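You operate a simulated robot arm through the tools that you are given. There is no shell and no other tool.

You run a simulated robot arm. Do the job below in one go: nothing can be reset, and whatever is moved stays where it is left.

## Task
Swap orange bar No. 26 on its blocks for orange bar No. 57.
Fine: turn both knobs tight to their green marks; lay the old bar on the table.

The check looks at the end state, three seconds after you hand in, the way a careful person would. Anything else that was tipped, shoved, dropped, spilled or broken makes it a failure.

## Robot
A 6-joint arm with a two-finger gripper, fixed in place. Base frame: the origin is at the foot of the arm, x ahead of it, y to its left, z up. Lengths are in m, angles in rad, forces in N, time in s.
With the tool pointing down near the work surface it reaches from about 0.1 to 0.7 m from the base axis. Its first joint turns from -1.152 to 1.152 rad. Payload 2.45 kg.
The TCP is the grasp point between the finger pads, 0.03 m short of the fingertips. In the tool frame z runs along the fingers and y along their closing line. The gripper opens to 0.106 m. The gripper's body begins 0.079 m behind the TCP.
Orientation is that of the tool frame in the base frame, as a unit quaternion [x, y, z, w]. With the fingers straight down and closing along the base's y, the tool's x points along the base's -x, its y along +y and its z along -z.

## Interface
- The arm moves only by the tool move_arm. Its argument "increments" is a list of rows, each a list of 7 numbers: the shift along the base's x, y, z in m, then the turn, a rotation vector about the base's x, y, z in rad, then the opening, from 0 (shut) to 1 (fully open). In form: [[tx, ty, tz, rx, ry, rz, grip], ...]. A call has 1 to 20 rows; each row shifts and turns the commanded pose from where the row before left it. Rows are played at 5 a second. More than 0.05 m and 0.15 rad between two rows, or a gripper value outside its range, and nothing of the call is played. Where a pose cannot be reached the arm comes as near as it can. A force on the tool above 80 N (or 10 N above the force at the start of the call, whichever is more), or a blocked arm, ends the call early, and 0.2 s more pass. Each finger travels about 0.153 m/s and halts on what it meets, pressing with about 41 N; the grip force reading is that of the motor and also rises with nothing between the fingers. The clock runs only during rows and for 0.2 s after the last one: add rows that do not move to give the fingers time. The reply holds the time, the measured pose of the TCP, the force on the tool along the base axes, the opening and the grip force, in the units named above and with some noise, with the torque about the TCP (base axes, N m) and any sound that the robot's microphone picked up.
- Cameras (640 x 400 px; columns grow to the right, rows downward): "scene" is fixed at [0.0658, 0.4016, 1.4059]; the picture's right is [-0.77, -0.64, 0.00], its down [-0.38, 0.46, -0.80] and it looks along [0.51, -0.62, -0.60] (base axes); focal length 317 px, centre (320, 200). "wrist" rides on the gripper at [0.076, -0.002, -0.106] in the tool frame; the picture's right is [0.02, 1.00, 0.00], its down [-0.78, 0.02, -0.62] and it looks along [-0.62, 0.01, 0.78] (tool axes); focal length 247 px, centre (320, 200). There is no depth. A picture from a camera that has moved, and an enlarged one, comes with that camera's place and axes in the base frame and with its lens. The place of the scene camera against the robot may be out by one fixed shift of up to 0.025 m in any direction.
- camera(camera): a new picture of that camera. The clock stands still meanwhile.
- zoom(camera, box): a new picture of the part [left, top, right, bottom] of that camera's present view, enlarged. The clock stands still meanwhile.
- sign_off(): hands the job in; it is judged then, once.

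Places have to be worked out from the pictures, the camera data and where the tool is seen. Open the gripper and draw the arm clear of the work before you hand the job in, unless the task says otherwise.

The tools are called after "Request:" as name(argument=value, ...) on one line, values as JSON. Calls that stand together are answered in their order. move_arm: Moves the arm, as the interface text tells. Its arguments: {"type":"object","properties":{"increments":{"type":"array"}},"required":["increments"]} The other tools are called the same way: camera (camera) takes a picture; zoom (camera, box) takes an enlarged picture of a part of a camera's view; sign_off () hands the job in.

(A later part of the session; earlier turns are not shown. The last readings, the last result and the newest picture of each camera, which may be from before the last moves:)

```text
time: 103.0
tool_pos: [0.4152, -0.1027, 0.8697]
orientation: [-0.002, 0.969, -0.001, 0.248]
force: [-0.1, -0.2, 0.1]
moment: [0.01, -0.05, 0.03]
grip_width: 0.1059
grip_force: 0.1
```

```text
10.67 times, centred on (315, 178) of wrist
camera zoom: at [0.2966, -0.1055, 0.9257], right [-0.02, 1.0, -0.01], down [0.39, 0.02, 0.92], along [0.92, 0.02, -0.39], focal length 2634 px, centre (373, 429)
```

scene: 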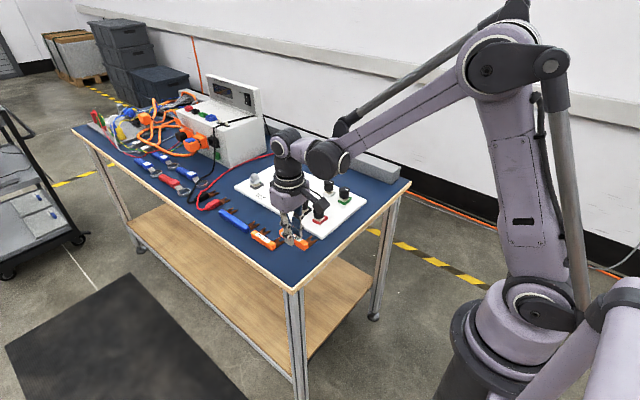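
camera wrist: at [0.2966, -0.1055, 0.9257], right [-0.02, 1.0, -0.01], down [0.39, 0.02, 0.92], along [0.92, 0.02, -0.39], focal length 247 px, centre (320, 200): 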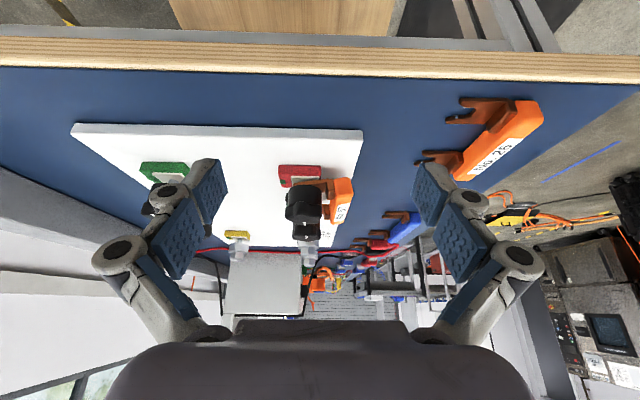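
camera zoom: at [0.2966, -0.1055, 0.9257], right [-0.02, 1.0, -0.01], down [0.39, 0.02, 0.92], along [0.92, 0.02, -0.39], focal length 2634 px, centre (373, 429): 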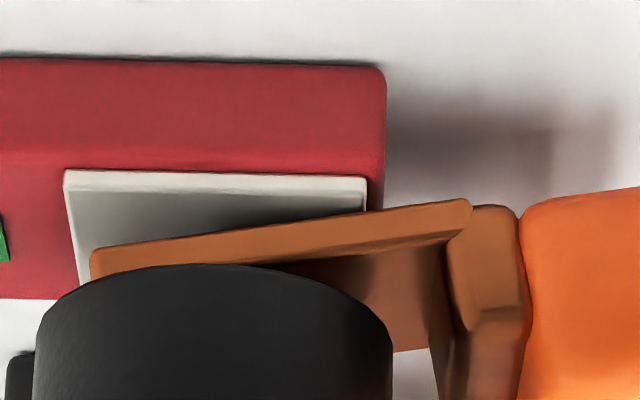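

Red has sunk about 1.5 mm below black, and the zoom suggests its rim is only now meeting the tilted fork, so the tightening was stopped just at contact. I return over the red-block knob at -48° to continue.

Request:
move_arm(increments=[[0, -0.002, 0.012, 0, 0.1, 0, 1], [0, -0.002, 0.012, 0, 0.1, 0, 1], [0, -0.002, 0.012, 0, 0.1, 0, 1], [0, -0.002, 0.012, 0, 0.1, 0, 1], [0, -0.002, 0.012, 0, 0.1, 0, 1], [0.014, 0, 0, 0, 0, -0.14, 0.8], [0.014, 0, 0, 0, 0, -0.14, 0.6], [0.014, 0, 0, 0, 0, -0.14, 0.45], [0.014, 0, 0, 0, 0, -0.14, 0.45], [0.014, 0, 0, 0, 0, -0.14, 0.45], [0.0143, 0, 0, 0, 0, -0.14, 0.45], [0, 0, 0, 0, 0, 0, 0.45]])

Request:
zoom(camera="wrist", box=[240, 80, 400, 180])

```text
time: 105.6
tool_pos: [0.4993, -0.1132, 0.9302]
orientation: [0.406, 0.914, -0.001, -0.001]
force: [-0.5, -0.5, -0.6]
moment: [0.05, 0.0, -0.04]
grip_width: 0.0479
grip_force: 0.0
```

```text
4.00 times, centred on (320, 130) of wrist
camera zoom: at [0.447, -0.0578, 1.0358], right [0.73, 0.69, 0.0], down [0.54, -0.57, 0.62], along [0.43, -0.45, -0.78], focal length 988 px, centre (320, 480)
```

zoom: 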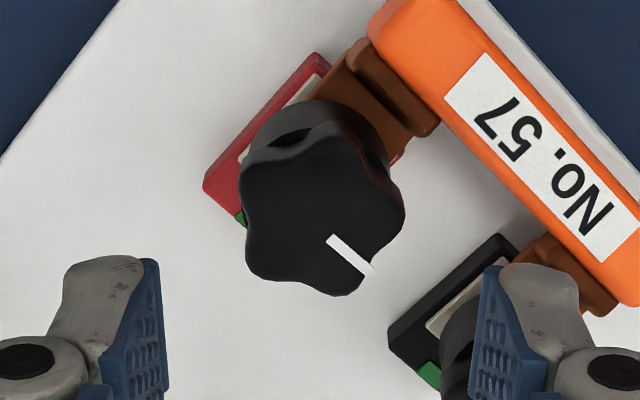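

I descend onto the red-block knob, grip it and turn a further 25° clockwise.

Request:
move_arm(increments=[[0.0006, -0.0013, -0.018, 0, 0, 0, 0.45], [0, 0, -0.018, 0, 0, 0, 0.45], [0, 0, -0.0142, 0, 0, 0, 0.45], [0, 0, 0, 0, 0, 0, 0.45], [0, 0, 0, 0, 0, 0, 0.3], [0, 0, 0, 0, 0, 0, 0.2], [0, 0, 0, 0, 0, 0, 0.2]])

Request:
move_arm(increments=[[0, 0, 0, 0, 0, -0.1, 0.2], [0, 0, -0.0001, 0, 0, -0.1, 0.2], [0, 0, -0.0001, 0, 0, -0.1, 0.2], [0, 0, -0.0001, 0, 0, -0.1, 0.2], [0, 0, 0, 0, 0, 0, 0.2]])

Request:
zoom(camera="scene", box=[285, 195, 335, 227])

Request:
zoom(camera="wrist", box=[240, 80, 400, 180])

```text
time: 107.2
tool_pos: [0.4982, -0.1141, 0.8797]
orientation: [0.405, 0.914, -0.001, 0.0]
force: [3.4, 4.7, -3.4]
moment: [0.06, -0.14, 0.14]
grip_width: 0.0312
grip_force: 44.6
```

```text
time: 108.4
tool_pos: [0.4997, -0.1139, 0.8792]
orientation: [0.579, 0.815, 0.001, -0.001]
force: [2.8, 15.4, -2.4]
moment: [-0.09, -0.29, 0.09]
grip_width: 0.0311
grip_force: 45.2
```

```text
12.50 times, centred on (310, 211) of scene
camera zoom: at [0.0658, 0.4019, 1.4058], right [-0.77, -0.64, 0.0], down [-0.38, 0.46, -0.8], along [0.51, -0.62, -0.6], focal length 3964 px, centre (445, 62)
```

zoom: 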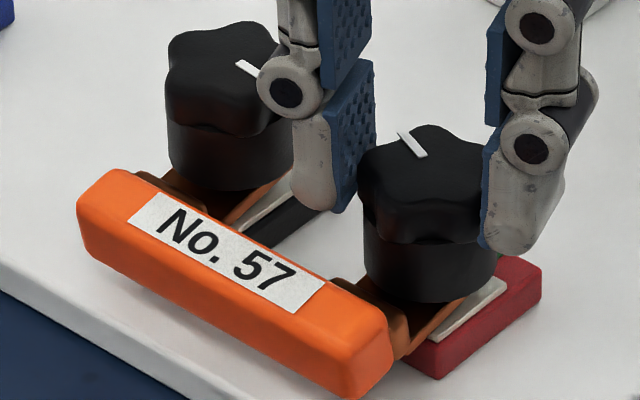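

```text
4.00 times, centred on (320, 130) of wrist
camera zoom: at [0.4733, -0.0426, 0.9861], right [0.94, 0.35, 0.0], down [0.27, -0.74, 0.62], along [0.22, -0.58, -0.79], focal length 988 px, centre (320, 480)
```

zoom: 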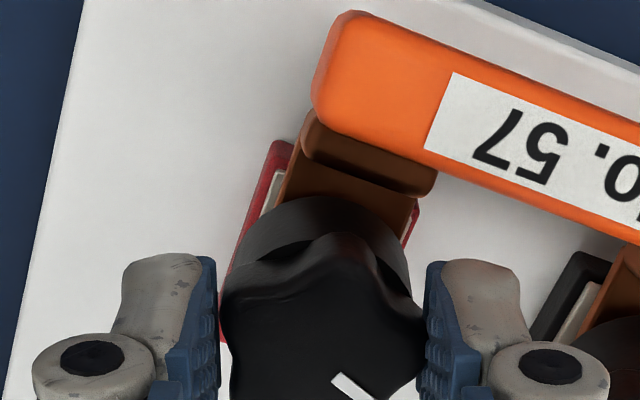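

Torque is low and the bar is barely changed. I continue another 23° and compare.

Request:
move_arm(increments=[[0, 0.0004, -0.0001, 0, 0, -0.1, 0.2], [0, 0, -0.0001, 0, 0, -0.1, 0.2], [0, 0, -0.0001, 0, 0, -0.1, 0.2], [0, 0, -0.0001, 0, 0, -0.1, 0.2], [0, 0, 0, 0, 0, 0, 0.2]])

Request:
zoom(camera="scene", box=[285, 195, 335, 227])

Request:
zoom(camera="wrist", box=[240, 80, 400, 180])

```text
time: 109.6
tool_pos: [0.5008, -0.114, 0.8799]
orientation: [0.73, 0.683, 0.002, -0.001]
force: [12.4, 13.9, 12.2]
moment: [0.39, -0.39, 0.18]
grip_width: 0.0308
grip_force: 45.3
```

```text
12.50 times, centred on (310, 211) of scene
camera zoom: at [0.0659, 0.4019, 1.4058], right [-0.77, -0.64, 0.0], down [-0.38, 0.46, -0.8], along [0.51, -0.62, -0.6], focal length 3964 px, centre (445, 62)
```

zoom: 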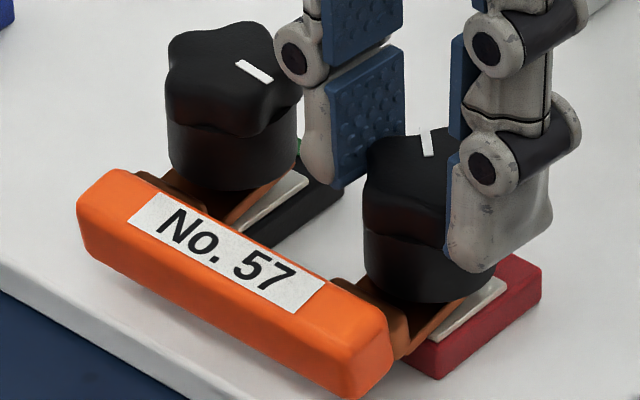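

```text
4.00 times, centred on (320, 130) of wrist
camera zoom: at [0.5035, -0.0379, 0.9861], right [1.0, -0.04, 0.0], down [-0.04, -0.79, 0.62], along [-0.03, -0.62, -0.79], focal length 988 px, centre (320, 480)
```

zoom: 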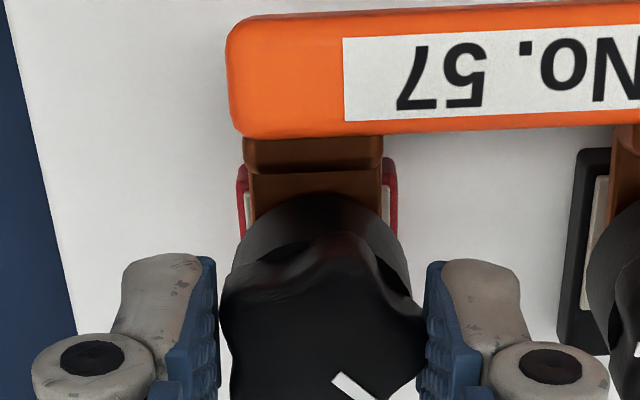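

Torque rises to 0.18 N m yet the knob doesn't seem to sink further. I measure its height again at high zoom.

Request:
zoom(camera="scene", box=[308, 204, 332, 219])

Request:
zoom(camera="scene", box=[292, 196, 316, 211])

```text
16.00 times, centred on (320, 212) of scene
camera zoom: at [0.0659, 0.4019, 1.4058], right [-0.77, -0.64, 0.0], down [-0.38, 0.46, -0.8], along [0.51, -0.62, -0.6], focal length 5074 px, centre (320, 16)
```

zoom: 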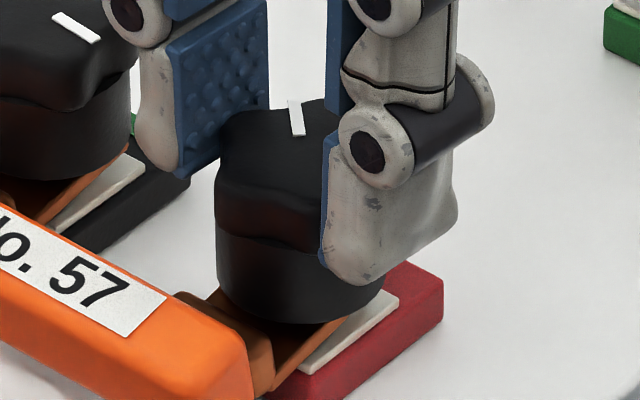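

```text
16.00 times, centred on (304, 204) of scene
camera zoom: at [0.0659, 0.4019, 1.4058], right [-0.77, -0.64, 0.0], down [-0.38, 0.46, -0.8], along [0.51, -0.62, -0.6], focal length 5074 px, centre (576, 144)
```

zoom: 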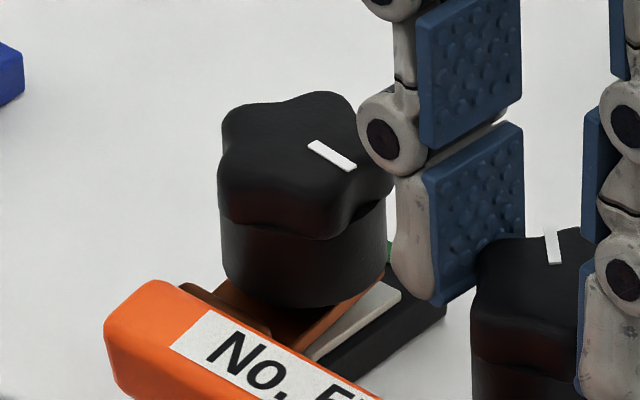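

The red knob has sunk 1.5 mm and is now stopped by the tilted fork, so forcing it further would be wrong. I back the knob off counter-clockwise by 130° so I can take bar 57 out and seat it again with smaller knob gaps.

Request:
move_arm(increments=[[-0.0004, -0.0003, 0.0003, 0, 0, 0.1, 0.2], [0, 0, 0, 0, 0, 0.12, 0.2], [0, 0, 0, 0, 0, 0.12, 0.2], [0, 0, 0, 0, 0, 0.12, 0.2], [0, 0, 0, 0, 0, 0.12, 0.2], [0, 0, 0.0001, 0, 0, 0.12, 0.2], [0, 0, 0.0001, 0, 0, 0.12, 0.2], [0, 0, 0.0001, 0, 0, 0.12, 0.2], [0, 0, 0.0001, 0, 0, 0.12, 0.2], [0, 0, 0.0001, 0, 0, 0.12, 0.2]])

Request:
move_arm(increments=[[0, 0, 0.0001, 0, 0, 0.12, 0.2], [0, 0, 0.0001, 0, 0, 0.12, 0.2], [0, 0, 0.0001, 0, 0, 0.12, 0.2], [0, 0, 0.0001, 0, 0, 0.12, 0.2], [0, 0, 0.0001, 0, 0, 0.12, 0.2], [0, 0, 0.0001, 0, 0, 0.12, 0.2], [0, 0, 0.0001, 0, 0, 0.12, 0.2], [0, 0, 0.0001, 0, 0, 0.12, 0.2], [0, 0, 0.0001, 0, 0, 0.12, 0.2], [0, 0, 0, 0, 0, 0, 0.2]])

Request:
zoom(camera="scene", box=[285, 195, 335, 227])

```text
time: 111.8
tool_pos: [0.4999, -0.1147, 0.8787]
orientation: [0.224, 0.975, 0.0, 0.002]
force: [18.6, 1.4, -4.5]
moment: [0.12, -0.51, 0.0]
grip_width: 0.0306
grip_force: 45.3
```

```text
time: 114.0
tool_pos: [0.4994, -0.1156, 0.8798]
orientation: [-0.308, 0.951, -0.002, 0.001]
force: [13.2, -2.5, -23.0]
moment: [-0.04, -0.29, 0.03]
grip_width: 0.0307
grip_force: 44.9
```

```text
12.50 times, centred on (310, 211) of scene
camera zoom: at [0.0665, 0.4014, 1.4059], right [-0.77, -0.64, 0.0], down [-0.38, 0.46, -0.8], along [0.51, -0.62, -0.6], focal length 3964 px, centre (445, 62)
```

zoom: 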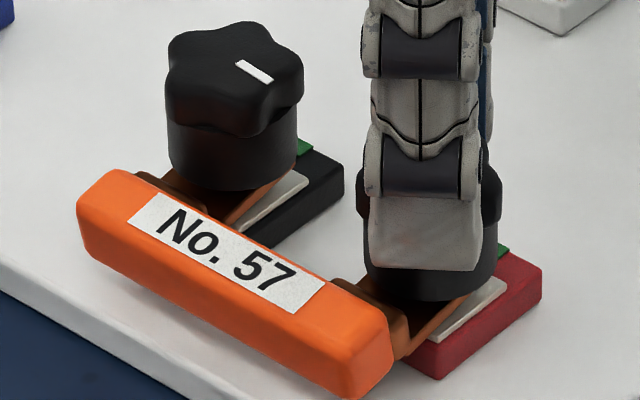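

The knob is backed off to about 180°. I release, rise and go over bar 57's middle with the tool tilted to match the bar.

Request:
move_arm(increments=[[0, 0, -0.0008, 0, 0, 0, 0.25], [0, 0, 0, 0, 0, 0, 0.4], [0, 0, 0, 0, 0, 0, 0.45], [0, 0, 0.02, 0, 0, 0, 0.45], [0, 0, 0.025, 0, 0, 0, 0.45], [0.006, 0.007, 0, 0, 0, -0.1254, 0.4], [0.006, 0.007, 0, 0, 0, -0.1254, 0.35], [0.006, 0.007, 0, 0, 0, -0.1254, 0.29], [0.006, 0.007, 0, 0, 0, -0.1254, 0.29], [0.006, 0.007, 0, 0, 0, -0.1254, 0.29], [0, 0, 0, -0.07, 0, 0, 0.29], [0, 0, 0, -0.07, 0, 0, 0.29], [0, 0, -0.02, 0, 0, 0, 0.29], [0, 0, -0.02, 0, 0, 0, 0.29], [0, 0, 0, 0, 0, 0, 0.29]])

Request:
zoom(camera="wrist", box=[240, 90, 400, 190])

Request:
zoom(camera="scene", box=[270, 180, 350, 230])

```text
time: 117.2
tool_pos: [0.5277, -0.0814, 0.884]
orientation: [0.0, 0.997, -0.071, 0.0]
force: [-0.4, -0.2, -0.3]
moment: [0.04, -0.02, -0.01]
grip_width: 0.0306
grip_force: 0.1
```

```text
4.00 times, centred on (320, 140) of wrist
camera zoom: at [0.4517, -0.068, 0.989], right [-0.02, 0.99, -0.14], down [0.78, 0.1, 0.61], along [0.62, -0.1, -0.78], focal length 988 px, centre (320, 440)
```

zoom: 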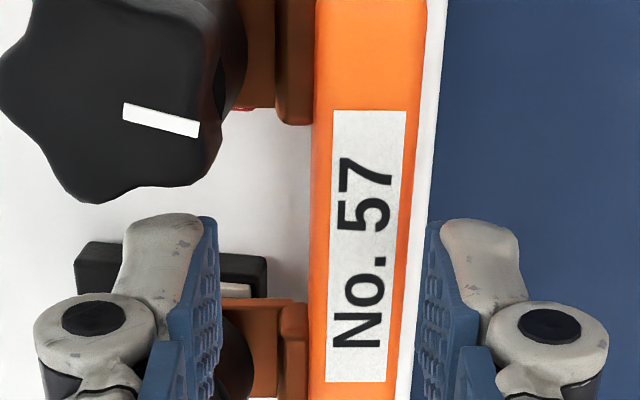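

```text
8.00 times, centred on (310, 205) of scene
camera zoom: at [0.0658, 0.4016, 1.4059], right [-0.77, -0.64, 0.0], down [-0.38, 0.46, -0.8], along [0.51, -0.62, -0.6], focal length 2537 px, centre (400, 160)
```

zoom: 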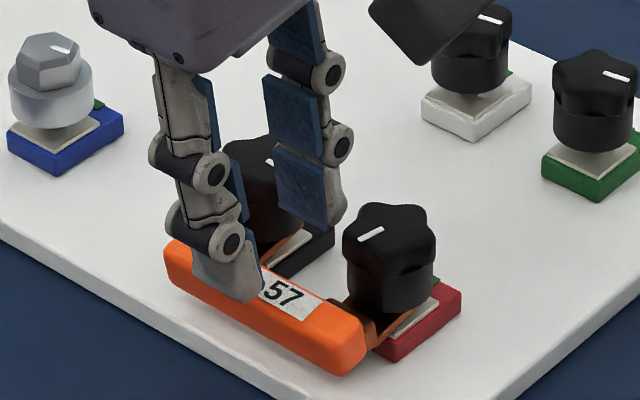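

I shift +3 mm in y and +2 mm in x, descend to the bar with the tilted tool, and close flush on it.

Request:
move_arm(increments=[[0.002, 0.003, -0.006, 0, 0, 0, 0.29], [0, 0, -0.01, 0, 0, 0, 0.29], [0, 0, -0.009, 0, 0, 0, 0.29], [0, 0, 0, 0, 0, 0, 0.29], [0, 0, 0, 0, 0, 0, 0.18], [0, 0, 0, 0, 0, 0, 0.08], [0, 0, 0, 0, 0, 0, 0.08]])

Request:
zoom(camera="wrist", box=[240, 100, 400, 200])

Request:
zoom(camera="scene", box=[270, 180, 350, 230])

```text
time: 118.8
tool_pos: [0.5302, -0.0768, 0.8584]
orientation: [0.0, 0.998, -0.07, 0.001]
force: [-0.3, -3.9, -4.0]
moment: [-0.27, -0.04, -0.02]
grip_width: 0.0156
grip_force: 41.0
```

```text
4.00 times, centred on (320, 150) of wrist
camera zoom: at [0.4539, -0.0645, 0.9645], right [-0.02, 0.99, -0.14], down [0.78, 0.1, 0.61], along [0.62, -0.1, -0.78], focal length 988 px, centre (320, 400)
```

zoom: 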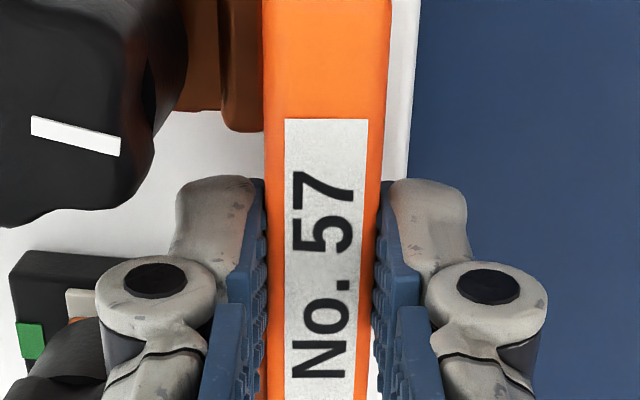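

```text
8.00 times, centred on (310, 205) of scene
camera zoom: at [0.0658, 0.4015, 1.4059], right [-0.77, -0.64, 0.0], down [-0.38, 0.46, -0.8], along [0.51, -0.62, -0.6], focal length 2537 px, centre (400, 160)
```

zoom: 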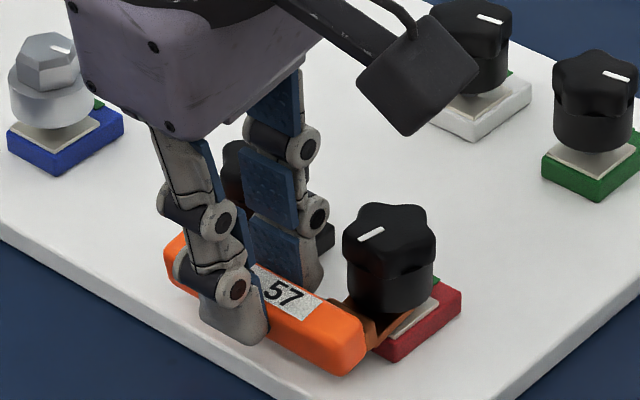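

The grip is flush (15.6 mm). I draw the bar out along its own tilted plane in small steps.

Request:
move_arm(increments=[[0, 0.0015, -0.0002, 0, 0, 0, 0.08], [0, 0.0015, -0.0002, 0, 0, 0, 0.08], [0, 0.0015, -0.0002, 0, 0, 0, 0.08], [0, 0, 0, 0, 0, 0, 0.08]])

Request:
zoom(camera="wrist", box=[200, 60, 400, 185])

```text
time: 119.8
tool_pos: [0.5289, -0.0732, 0.8596]
orientation: [0.0, 0.998, -0.07, 0.0]
force: [-0.8, -0.8, -3.5]
moment: [0.16, -0.13, 0.02]
grip_width: 0.0155
grip_force: 41.3
```

```text
3.20 times, centred on (300, 122) of wrist
camera zoom: at [0.4547, -0.0594, 0.9649], right [-0.02, 0.99, -0.14], down [0.78, 0.1, 0.61], along [0.62, -0.1, -0.78], focal length 790 px, centre (384, 448)
```

zoom: 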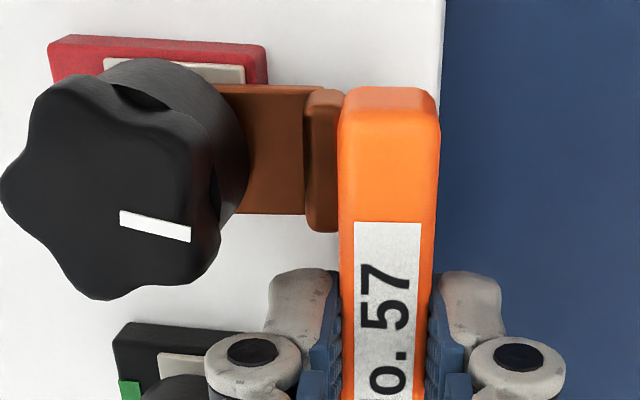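

The bar slides out easily. I draw it fully clear, still along its tilt.

Request:
move_arm(increments=[[0, 0.004, -0.0004, 0, 0, 0, 0.08], [0, 0.005, -0.0004, 0, 0, 0, 0.08], [0, 0.006, 0, 0, 0, 0, 0.08], [0, 0.007, 0, 0, 0, 0, 0.08], [0, 0.008, 0, 0, 0, 0, 0.08], [0, 0.006, 0.01, 0.07, 0, 0, 0.08], [0, 0.004, 0.02, 0.07, 0, 0, 0.08], [0, 0, 0.01, 0, 0, 0, 0.08], [0, 0, 0, 0, 0, 0, 0.08]])

Request:
camera(camera="wrist")

Request:
zoom(camera="scene", box=[240, 170, 360, 245])

```text
time: 121.8
tool_pos: [0.5297, -0.0322, 0.8976]
orientation: [0.0, 1.0, 0.0, 0.0]
force: [0.2, -0.5, -0.6]
moment: [0.02, -0.02, 0.02]
grip_width: 0.0156
grip_force: 40.7
```

```text
taken
camera wrist: at [0.455, -0.0342, 1.0048], right [-0.02, 1.0, 0.0], down [0.78, 0.02, 0.62], along [0.62, 0.01, -0.78], focal length 247 px, centre (320, 200)
```

wrist: 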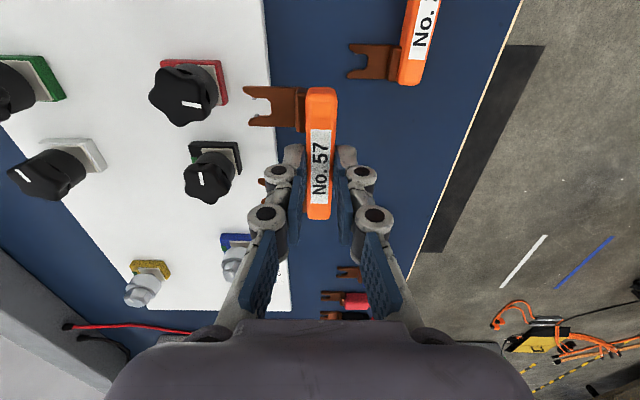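

```text
5.33 times, centred on (300, 208) of scene
camera zoom: at [0.0658, 0.4015, 1.4059], right [-0.77, -0.64, 0.0], down [-0.38, 0.46, -0.8], along [0.51, -0.62, -0.6], focal length 1691 px, centre (427, 160)
```

zoom: 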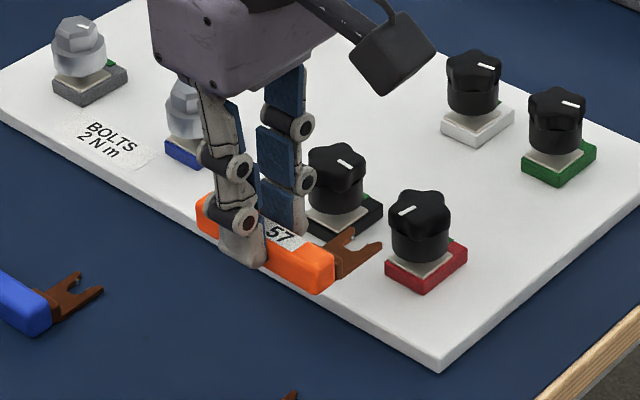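

Bar 57 is out. I put it back at its old place on the table to regain an exact, level grip reference; then I'll adjust the knobs.

Request:
move_arm(increments=[[0.0118, 0.0233, 0, 0, 0, 0, 0.08], [0.0118, 0.0233, 0, 0, 0, 0, 0.08], [0.0117, 0.0231, 0, 0, 0, 0, 0.08], [0, 0, -0.02, 0, 0, 0, 0.08], [0, 0, -0.02, 0, 0, 0, 0.08], [0, 0, -0.014, 0, 0, 0, 0.08], [0, 0, 0, 0, 0, 0, 0.08], [0, 0, 0, 0, 0, 0, 0.08]])

Request:
zoom(camera="wrist", box=[220, 60, 420, 185])

Request:
zoom(camera="scene", box=[230, 190, 330, 252])

```text
time: 123.6
tool_pos: [0.5663, 0.0378, 0.8435]
orientation: [0.0, 1.0, -0.001, 0.0]
force: [-0.1, -0.1, -0.3]
moment: [0.0, -0.03, 0.03]
grip_width: 0.0152
grip_force: 41.5
```

```text
3.20 times, centred on (320, 122) of wrist
camera zoom: at [0.4901, 0.036, 0.95], right [-0.02, 1.0, 0.0], down [0.78, 0.02, 0.62], along [0.62, 0.01, -0.78], focal length 790 px, centre (320, 448)
```

zoom: 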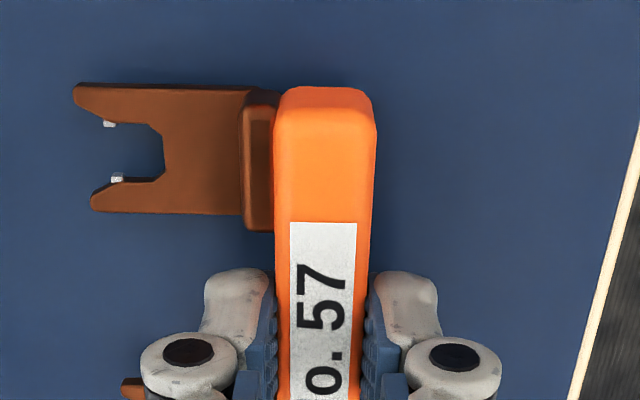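

```text
6.40 times, centred on (280, 221) of scene
camera zoom: at [0.0658, 0.4016, 1.4059], right [-0.77, -0.64, 0.0], down [-0.38, 0.46, -0.8], along [0.51, -0.62, -0.6], focal length 2030 px, centre (576, 66)
```

zoom: 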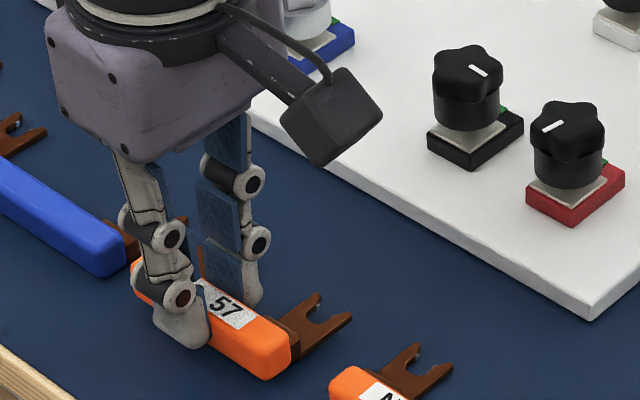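

The bar sits slightly lower in the grip than before. I lower in small steps to the table.

Request:
move_arm(increments=[[0, 0, -0.001, 0, 0, 0, 0.08], [0, 0, -0.001, 0, 0, 0, 0.08], [0, 0, -0.001, 0, 0, 0, 0.08], [0, 0, -0.001, 0, 0, 0, 0.08], [0, 0, 0, 0, 0, 0, 0.08]])

```text
time: 124.8
tool_pos: [0.5659, 0.0388, 0.8397]
orientation: [0.0, 1.0, -0.001, 0.0]
force: [-0.6, 0.2, -0.9]
moment: [0.04, -0.02, 0.0]
grip_width: 0.0155
grip_force: 40.6
```

Still no contact at z 0.8397, so I continue in half-millimetre steps.

Request:
move_arm(increments=[[0, 0, -0.0007, 0, 0, 0, 0.08], [0, 0, -0.0007, 0, 0, 0, 0.08], [0, 0, 0, 0, 0, 0, 0.08]])

```text
time: 125.6
tool_pos: [0.5665, 0.0378, 0.8385]
orientation: [0.0, 1.0, -0.001, 0.0]
force: [0.4, -0.2, 1.6]
moment: [0.0, 0.12, 0.0]
grip_width: 0.0156
grip_force: 41.6
```

Contact is just beginning. I lower 0.6 mm and open to lay it down.

Request:
move_arm(increments=[[0, 0, -0.0006, 0, 0, 0, 0.08], [0, 0, 0, 0, 0, 0, 0.08], [0, 0, 0, 0, 0, 0, 0.15], [0, 0, 0, 0, 0, 0, 0.27], [0, 0, 0, 0, 0, 0, 0.27]])

Request:
zoom(camera="wrist", box=[220, 60, 420, 185])

```text
time: 126.8
tool_pos: [0.567, 0.0385, 0.8383]
orientation: [0.0, 1.0, -0.001, 0.0]
force: [0.0, 0.0, 0.5]
moment: [0.0, -0.03, 0.03]
grip_width: 0.0287
grip_force: 0.1
```

```text
3.20 times, centred on (320, 122) of wrist
camera zoom: at [0.4906, 0.0355, 0.9441], right [-0.02, 1.0, 0.0], down [0.78, 0.02, 0.62], along [0.62, 0.01, -0.78], focal length 790 px, centre (320, 448)
```

zoom: 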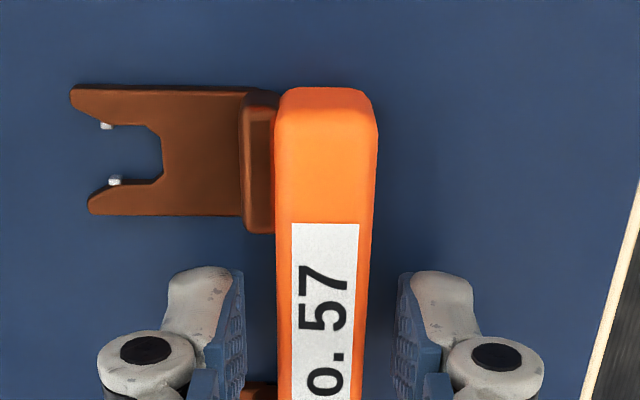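

Bar 57 rests on the table. I rise and go for a low side look at the empty red block, to see the stud and knob gap.

Request:
move_arm(increments=[[0, 0, 0.025, 0, 0, 0, 0.29], [0, 0, 0.035, 0, 0, 0, 0.29], [0, 0, 0.032, 0, 0, 0, 0.4], [-0.03, -0.03, 0, 0, 0, 0, 0.6], [-0.03, -0.03, 0, 0, 0, 0, 0.8], [-0.03, -0.03, 0, 0, 0, 0, 1], [-0.03, -0.03, 0, 0, 0, 0, 1], [-0.032, -0.021, 0, 0, 0, 0, 1], [0, 0, -0.012, 0, -0.12, 0, 1], [0, 0, -0.012, 0, -0.12, 0, 1], [0, 0, -0.012, 0, -0.12, 0, 1], [0, 0, -0.012, 0, -0.12, 0, 1], [0, 0, -0.012, 0, -0.12, 0, 1], [0, 0, -0.008, 0, -0.08, 0, 1], [0, 0, 0, 0, 0, 0, 1]])

Request:
zoom(camera="wrist", box=[270, 150, 350, 200])

Request:
camera(camera="wrist")

```text
time: 130.0
tool_pos: [0.4143, -0.1053, 0.8688]
orientation: [0.0, 0.943, -0.001, 0.333]
force: [0.2, -0.2, 0.5]
moment: [0.01, 0.01, -0.01]
grip_width: 0.1061
grip_force: 0.1
out of reach, approached as far as the arm can: row 14
```

```text
8.00 times, centred on (310, 175) of wrist
camera zoom: at [0.2895, -0.1072, 0.9033], right [-0.02, 1.0, -0.01], down [0.22, 0.02, 0.98], along [0.98, 0.01, -0.22], focal length 1976 px, centre (400, 400)
```

zoom: 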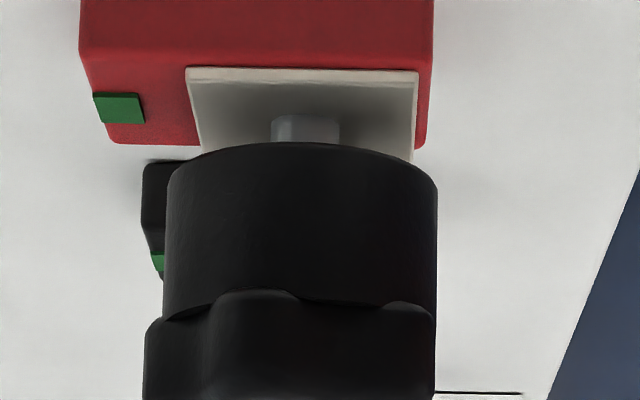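

```text
taken
camera wrist: at [0.2895, -0.1072, 0.9033], right [-0.02, 1.0, -0.01], down [0.22, 0.02, 0.98], along [0.98, 0.01, -0.22], focal length 247 px, centre (320, 200)
```

wrist: 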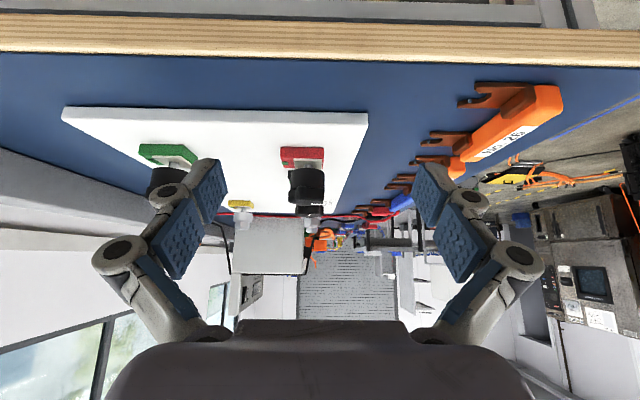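

The stud (about 7.6 mm) and the gap under the knob are visible. I compare both knob heights again from the scene camera.

Request:
zoom(camera="scene", box=[308, 204, 332, 219])

Request:
zoom(camera="scene", box=[292, 196, 316, 211])

Request:
zoom(camera="scene", box=[318, 175, 358, 200])

Request:
zoom(camera="wrist", box=[285, 150, 335, 181])

```text
16.00 times, centred on (320, 212) of scene
camera zoom: at [0.0657, 0.4016, 1.4059], right [-0.77, -0.64, 0.0], down [-0.38, 0.46, -0.8], along [0.51, -0.62, -0.6], focal length 5074 px, centre (320, 16)
```

zoom: 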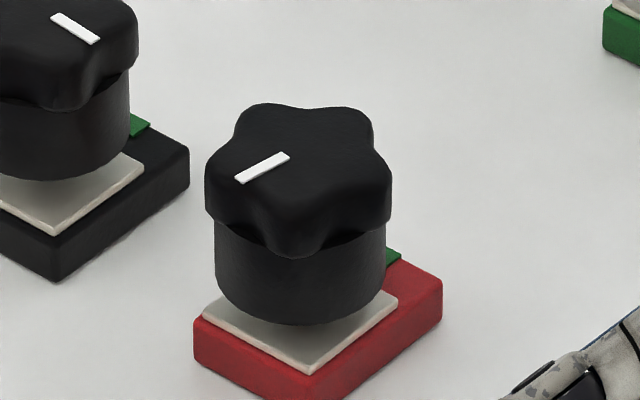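

```text
16.00 times, centred on (304, 204) of scene
camera zoom: at [0.0657, 0.4016, 1.4059], right [-0.77, -0.64, 0.0], down [-0.38, 0.46, -0.8], along [0.51, -0.62, -0.6], focal length 5074 px, centre (576, 144)
```

zoom: 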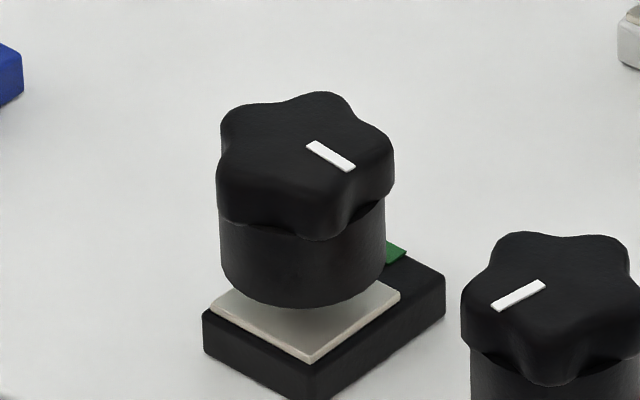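

```text
16.00 times, centred on (338, 188) of scene
camera zoom: at [0.0657, 0.4016, 1.4059], right [-0.77, -0.64, 0.0], down [-0.38, 0.46, -0.8], along [0.51, -0.62, -0.6], focal length 5074 px, centre (32, 400)
```

zoom: 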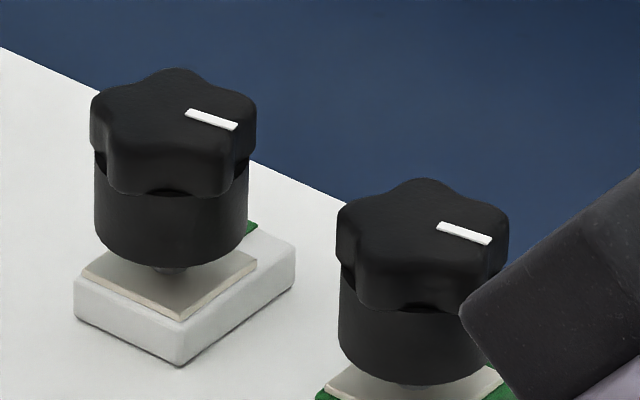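

```text
12.80 times, centred on (310, 166) of wrist
camera zoom: at [0.2895, -0.1072, 0.9033], right [-0.02, 1.0, -0.01], down [0.22, 0.02, 0.98], along [0.98, 0.01, -0.22], focal length 3161 px, centre (448, 642)
```

zoom: 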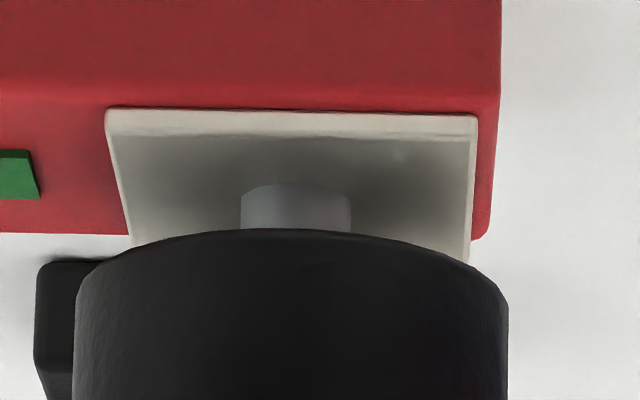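

The knob gap is larger than the lug's thickness, so I want to see the lug profile. I zoom in on the bars lying on the table from this low view.

Request:
zoom(camera="wrist", box=[450, 75, 570, 150])

Request:
zoom(camera="wrist", box=[410, 120, 490, 170])

Request:
zoom(camera="scene", box=[280, 228, 320, 253])

Request:
zoom(camera="scene", box=[250, 220, 290, 245])

```text
5.33 times, centred on (510, 112) of wrist
camera zoom: at [0.2895, -0.1072, 0.9033], right [-0.02, 1.0, -0.01], down [0.22, 0.02, 0.98], along [0.98, 0.01, -0.22], focal length 1317 px, centre (-693, 667)
```

zoom: 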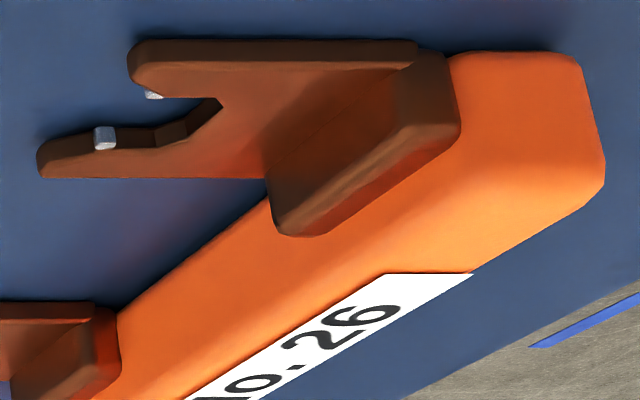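

```text
8.00 times, centred on (450, 145) of wrist
camera zoom: at [0.2895, -0.1072, 0.9033], right [-0.02, 1.0, -0.01], down [0.22, 0.02, 0.98], along [0.98, 0.01, -0.22], focal length 1976 px, centre (-720, 640)
```

zoom: 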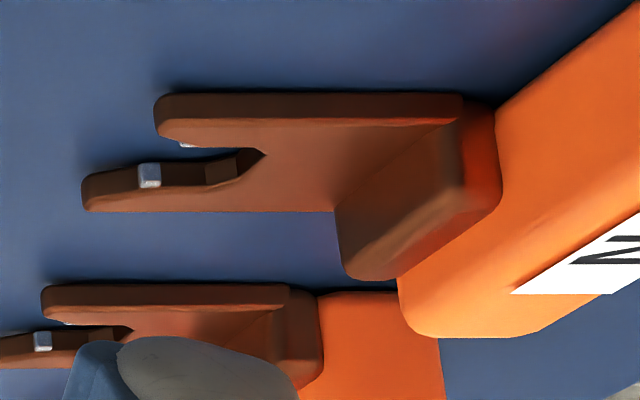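

```text
16.00 times, centred on (300, 240) of scene
camera zoom: at [0.0657, 0.4016, 1.4059], right [-0.77, -0.64, 0.0], down [-0.38, 0.46, -0.8], along [0.51, -0.62, -0.6], focal length 5074 px, centre (640, -448)
```

zoom: 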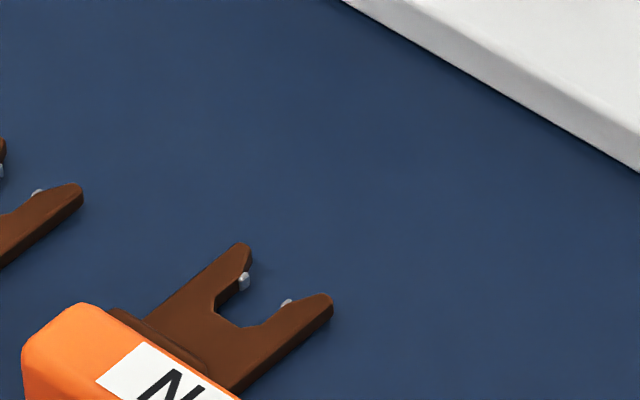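

```text
16.00 times, centred on (270, 232) of scene
camera zoom: at [0.0657, 0.4016, 1.4059], right [-0.77, -0.64, 0.0], down [-0.38, 0.46, -0.8], along [0.51, -0.62, -0.6], focal length 5074 px, centre (1120, -320)
```

zoom: 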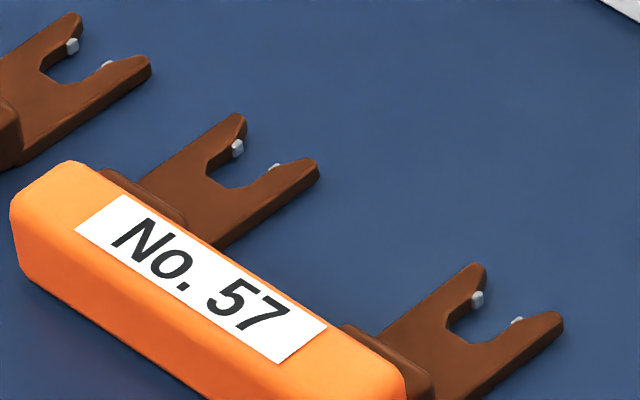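

The lugs turn out to be about 4 mm thick, matching the tight knob gap. With both knobs turned to about 110° from the mark, the clearance will be only about 1.4 mm and the bar can hardly tip. I straighten the tool and go to the red knob at +36°.

Request:
move_arm(increments=[[0, 0, 0.012, 0, 0.1132, 0, 0.8], [0, 0, 0.012, 0, 0.1132, 0, 0.6], [0, 0, 0.012, 0, 0.1132, 0, 0.45], [0, 0, 0.012, 0, 0.1132, 0, 0.45], [0, 0, 0.012, 0, 0.1132, 0, 0.45], [0, 0, 0.002, 0, 0.1132, 0, 0.45], [0.017, -0.0018, 0, 0, 0, 0.1257, 0.45], [0.017, -0.0018, 0, 0, 0, 0.1257, 0.45], [0.017, -0.0018, 0, 0, 0, 0.1257, 0.45], [0.017, -0.0018, 0, 0, 0, 0.1257, 0.45], [0.0172, -0.0018, 0, 0, 0, 0.1257, 0.45], [0, 0, 0, 0, 0, 0, 0.45]])

Request:
zoom(camera="wrist", box=[240, 80, 400, 180])

```text
time: 132.6
tool_pos: [0.5017, -0.1134, 0.9286]
orientation: [-0.31, 0.951, -0.001, 0.0]
force: [-0.3, 0.2, 0.7]
moment: [-0.01, 0.01, 0.0]
grip_width: 0.0478
grip_force: 0.1
```

```text
4.00 times, centred on (320, 130) of wrist
camera zoom: at [0.441, -0.1604, 1.0351], right [-0.61, 0.79, 0.0], down [0.62, 0.48, 0.62], along [0.49, 0.38, -0.78], focal length 988 px, centre (320, 480)
```

zoom: 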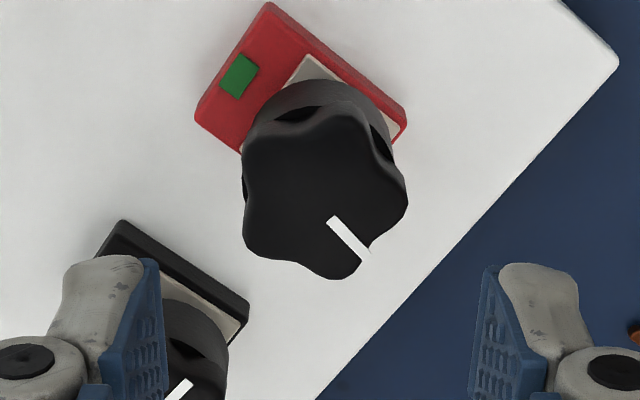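

I descend, grip the red-block knob and turn it clockwise about 70°.

Request:
move_arm(increments=[[-0.001, -0.001, -0.018, 0, 0, 0, 0.45], [0, 0, -0.018, 0, 0, 0, 0.45], [0, 0, -0.0136, 0, 0, 0, 0.45], [0, 0, 0, 0, 0, 0, 0.3], [0, 0, 0, 0, 0, 0, 0.2], [0, 0, 0, 0, 0, 0, 0.2], [0, 0, 0, 0, 0, -0.1018, 0.2], [0, 0, -0.0001, 0, 0, -0.1018, 0.2], [0, 0, 0, 0, 0, -0.1018, 0.2], [0, 0, -0.0001, 0, 0, -0.1018, 0.2], [0, 0, -0.0001, 0, 0, -0.1018, 0.2], [0, 0, 0, 0, 0, -0.1018, 0.2], [0, 0, -0.0001, 0, 0, -0.1018, 0.2], [0, 0, -0.0001, 0, 0, -0.1018, 0.2], [0, 0, 0, 0, 0, -0.1018, 0.2], [0, 0, -0.0001, 0, 0, -0.1018, 0.2], [0, 0, -0.0001, 0, 0, -0.1018, 0.2], [0, 0, 0, 0, 0, -0.1018, 0.2], [0, 0, 0, 0, 0, 0, 0.2]])

Request:
zoom(camera="wrist", box=[240, 80, 400, 180])

Request:
zoom(camera="scene", box=[308, 204, 332, 219])

```text
time: 136.6
tool_pos: [0.501, -0.1151, 0.8783]
orientation: [0.293, 0.956, -0.001, 0.001]
force: [12.1, -9.9, -5.0]
moment: [-0.27, -0.31, -0.02]
grip_width: 0.0306
grip_force: 44.3
```

```text
4.00 times, centred on (320, 130) of wrist
camera zoom: at [0.4365, -0.0742, 0.9847], right [0.54, 0.84, 0.0], down [0.66, -0.42, 0.62], along [0.52, -0.34, -0.78], focal length 988 px, centre (320, 480)
```

zoom: 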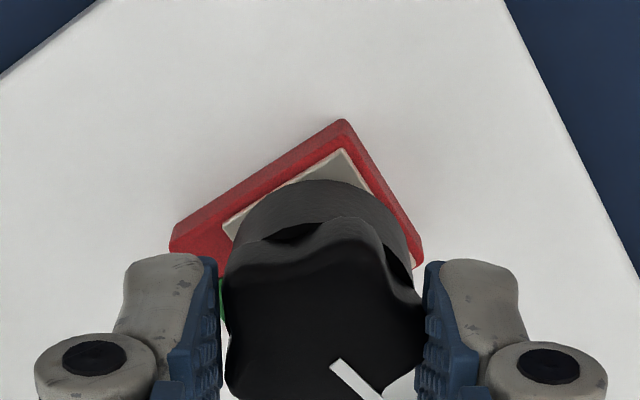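

```text
16.00 times, centred on (320, 212) of scene
camera zoom: at [0.0661, 0.4013, 1.406], right [-0.77, -0.64, 0.0], down [-0.38, 0.46, -0.8], along [0.51, -0.62, -0.6], focal length 5074 px, centre (320, 16)
```

zoom: 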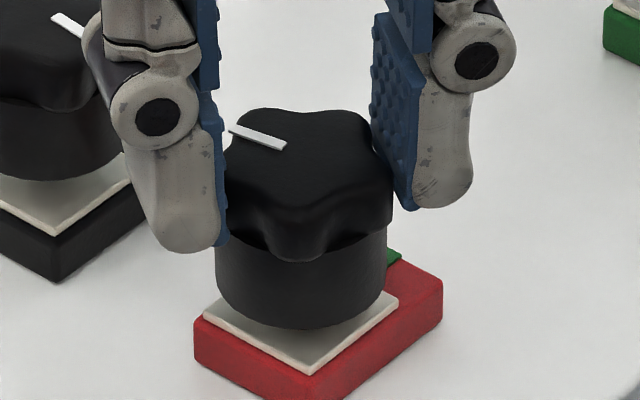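

The red knob is at about 110° now. I release it, rise, and turn to +124° over the black-block knob.

Request:
move_arm(increments=[[-0.0005, 0.0004, 0, 0, 0, 0, 0.3], [0, 0, 0, 0, 0, 0, 0.45], [0, 0, 0, 0, 0, 0, 0.45], [0, 0, 0.025, 0, 0, 0, 0.45], [0, 0, 0.025, 0, 0, 0, 0.45], [0.01, 0, 0, 0, 0, 0.1456, 0.45], [0.01, 0, 0, 0, 0, 0.1456, 0.45], [0.01, 0, 0, 0, 0, 0.1456, 0.45], [0.01, 0, 0, 0, 0, 0.1456, 0.45], [0.01, 0, 0, 0, 0, 0.1456, 0.45], [0.0097, 0, 0, 0, 0, 0.1456, 0.45], [0, 0, 0, 0, 0, 0.1456, 0.45], [0, 0, 0, 0, 0, 0.1456, 0.45], [0, 0, 0, 0, 0, 0.1456, 0.45], [0, 0, 0, 0, 0, 0.1456, 0.45], [0, 0, 0, 0, 0, 0.1456, 0.45], [0, 0, 0, 0, 0, 0.1456, 0.45], [0, 0, 0, 0, 0, 0.1456, 0.45], [0, 0, 0, 0, 0, 0.1456, 0.45], [0, 0, 0, 0, 0, 0.1456, 0.45]])

Request:
move_arm(increments=[[0, 0, 0, 0, 0, 0.1456, 0.45], [0, 0, 0, 0, 0, 0.1456, 0.45], [0, 0, 0, 0, 0, 0.1456, 0.45], [0, 0, 0, 0, 0, 0.1456, 0.45], [0, 0, 0, 0, 0, 0, 0.45]])

Request:
zoom(camera="wrist", box=[240, 80, 400, 180])

```text
time: 140.8
tool_pos: [0.5597, -0.1144, 0.9287]
orientation: [0.715, -0.699, 0.001, 0.0]
force: [0.6, -0.8, -0.2]
moment: [0.01, -0.02, 0.0]
grip_width: 0.0476
grip_force: 0.0
```

```text
time: 142.0
tool_pos: [0.5589, -0.1143, 0.9284]
orientation: [0.885, -0.465, 0.0, -0.001]
force: [0.1, -0.7, -1.0]
moment: [-0.02, -0.03, 0.04]
grip_width: 0.0475
grip_force: 0.1
```

```text
4.00 times, centred on (320, 130) of wrist
camera zoom: at [0.6046, -0.1765, 1.0348], right [-0.81, -0.59, 0.0], down [-0.46, 0.63, 0.62], along [-0.36, 0.5, -0.78], focal length 988 px, centre (320, 480)
```

zoom: 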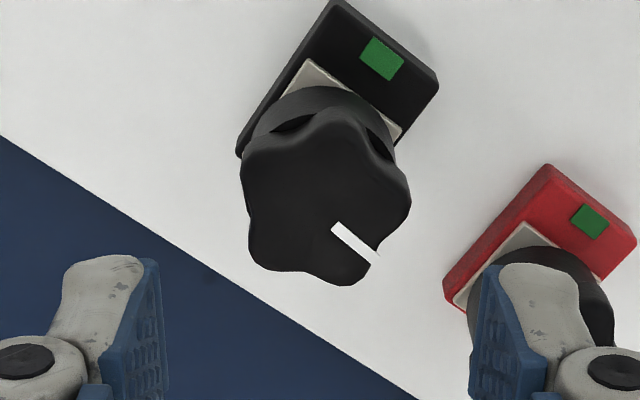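

I grip the black-block knob and turn it clockwise from 268° toward 110°.

Request:
move_arm(increments=[[0.0005, -0.0004, -0.018, 0, 0, 0, 0.45], [0, 0, -0.018, 0, 0, 0, 0.45], [0, 0, -0.0114, 0, 0, 0, 0.45], [0, 0, 0, 0, 0, 0, 0.3], [0, 0, 0, 0, 0, 0, 0.2], [0, 0, 0, 0, 0, 0, 0.2], [0, 0, 0, 0, 0, -0.1, 0.2], [0, 0, -0.0001, 0, 0, -0.1, 0.2], [0, 0, 0, 0, 0, -0.1, 0.2], [0, 0, -0.0001, 0, 0, -0.1, 0.2], [0, 0, -0.0001, 0, 0, -0.1, 0.2], [0, 0, 0, 0, 0, -0.1, 0.2], [0, 0, -0.0001, 0, 0, -0.1, 0.2], [0, 0, -0.0001, 0, 0, -0.1, 0.2], [0, 0, 0, 0, 0, -0.1, 0.2], [0, 0, -0.0001, 0, 0, -0.1, 0.2], [0, 0, -0.0001, 0, 0, -0.1, 0.2], [0, 0, 0, 0, 0, -0.1, 0.2], [0, 0, -0.0001, 0, 0, -0.1, 0.2], [0, 0, 0, 0, 0, 0, 0.2]])

Request:
move_arm(increments=[[0, 0, -0.0001, 0, 0, -0.1, 0.2], [0, 0, -0.0001, 0, 0, -0.1, 0.2], [0, 0, 0, 0, 0, -0.1, 0.2], [0, 0, -0.0001, 0, 0, -0.1, 0.2], [0, 0, -0.0001, 0, 0, -0.1, 0.2], [0, 0, 0, 0, 0, -0.1, 0.2], [0, 0, -0.0001, 0, 0, -0.1, 0.2], [0, 0, -0.0001, 0, 0, -0.1, 0.2], [0, 0, 0, 0, 0, -0.1, 0.2], [0, 0, -0.0001, 0, 0, -0.1, 0.2], [0, 0, -0.0001, 0, 0, -0.1, 0.2], [0, 0, 0, 0, 0, -0.1, 0.2], [0, 0, -0.0001, 0, 0, -0.1, 0.2], [0, 0, 0, 0, 0, -0.1, 0.2], [0, 0, 0, 0, 0, -0.065, 0.2], [0, 0, 0, 0, 0, 0, 0.2]])

Request:
zoom(camera="wrist", box=[240, 80, 400, 180])

Request:
zoom(camera="scene", box=[285, 195, 335, 227])

```text
time: 146.2
tool_pos: [0.5609, -0.1132, 0.8797]
orientation: [-0.422, 0.906, -0.002, 0.001]
force: [7.7, 3.1, -24.6]
moment: [0.03, -0.16, 0.05]
grip_width: 0.031
grip_force: 44.6
```

```text
time: 149.6
tool_pos: [0.5603, -0.1153, 0.8789]
orientation: [0.292, 0.956, -0.001, -0.001]
force: [8.2, -7.9, -28.5]
moment: [-0.07, 0.04, 0.02]
grip_width: 0.0307
grip_force: 44.5
```

```text
4.00 times, centred on (320, 130) of wrist
camera zoom: at [0.4966, -0.0741, 0.9859], right [0.54, 0.84, 0.0], down [0.66, -0.42, 0.62], along [0.52, -0.34, -0.78], focal length 988 px, centre (320, 480)
```

zoom: 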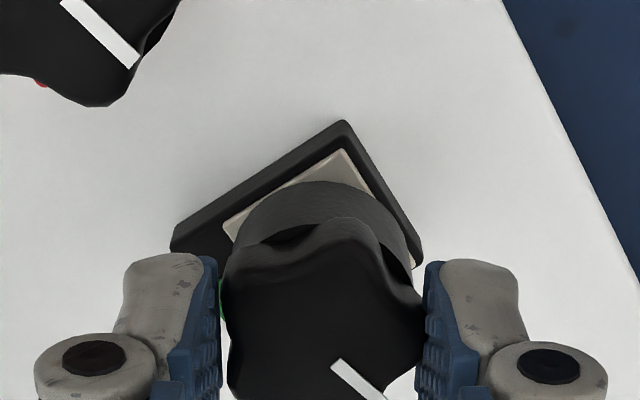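

```text
12.50 times, centred on (310, 211) of scene
camera zoom: at [0.0665, 0.4012, 1.406], right [-0.77, -0.64, 0.0], down [-0.38, 0.46, -0.8], along [0.51, -0.62, -0.6], focal length 3964 px, centre (445, 62)
```

zoom: 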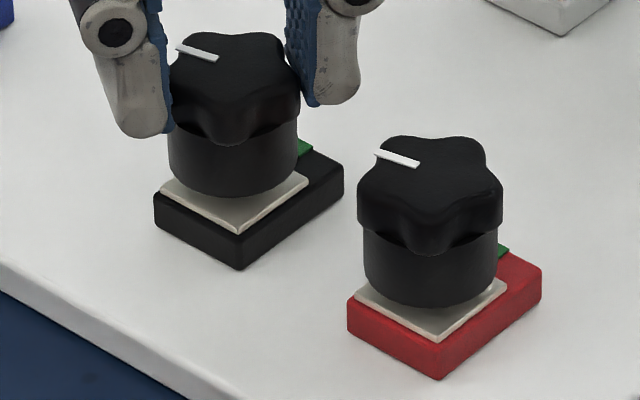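

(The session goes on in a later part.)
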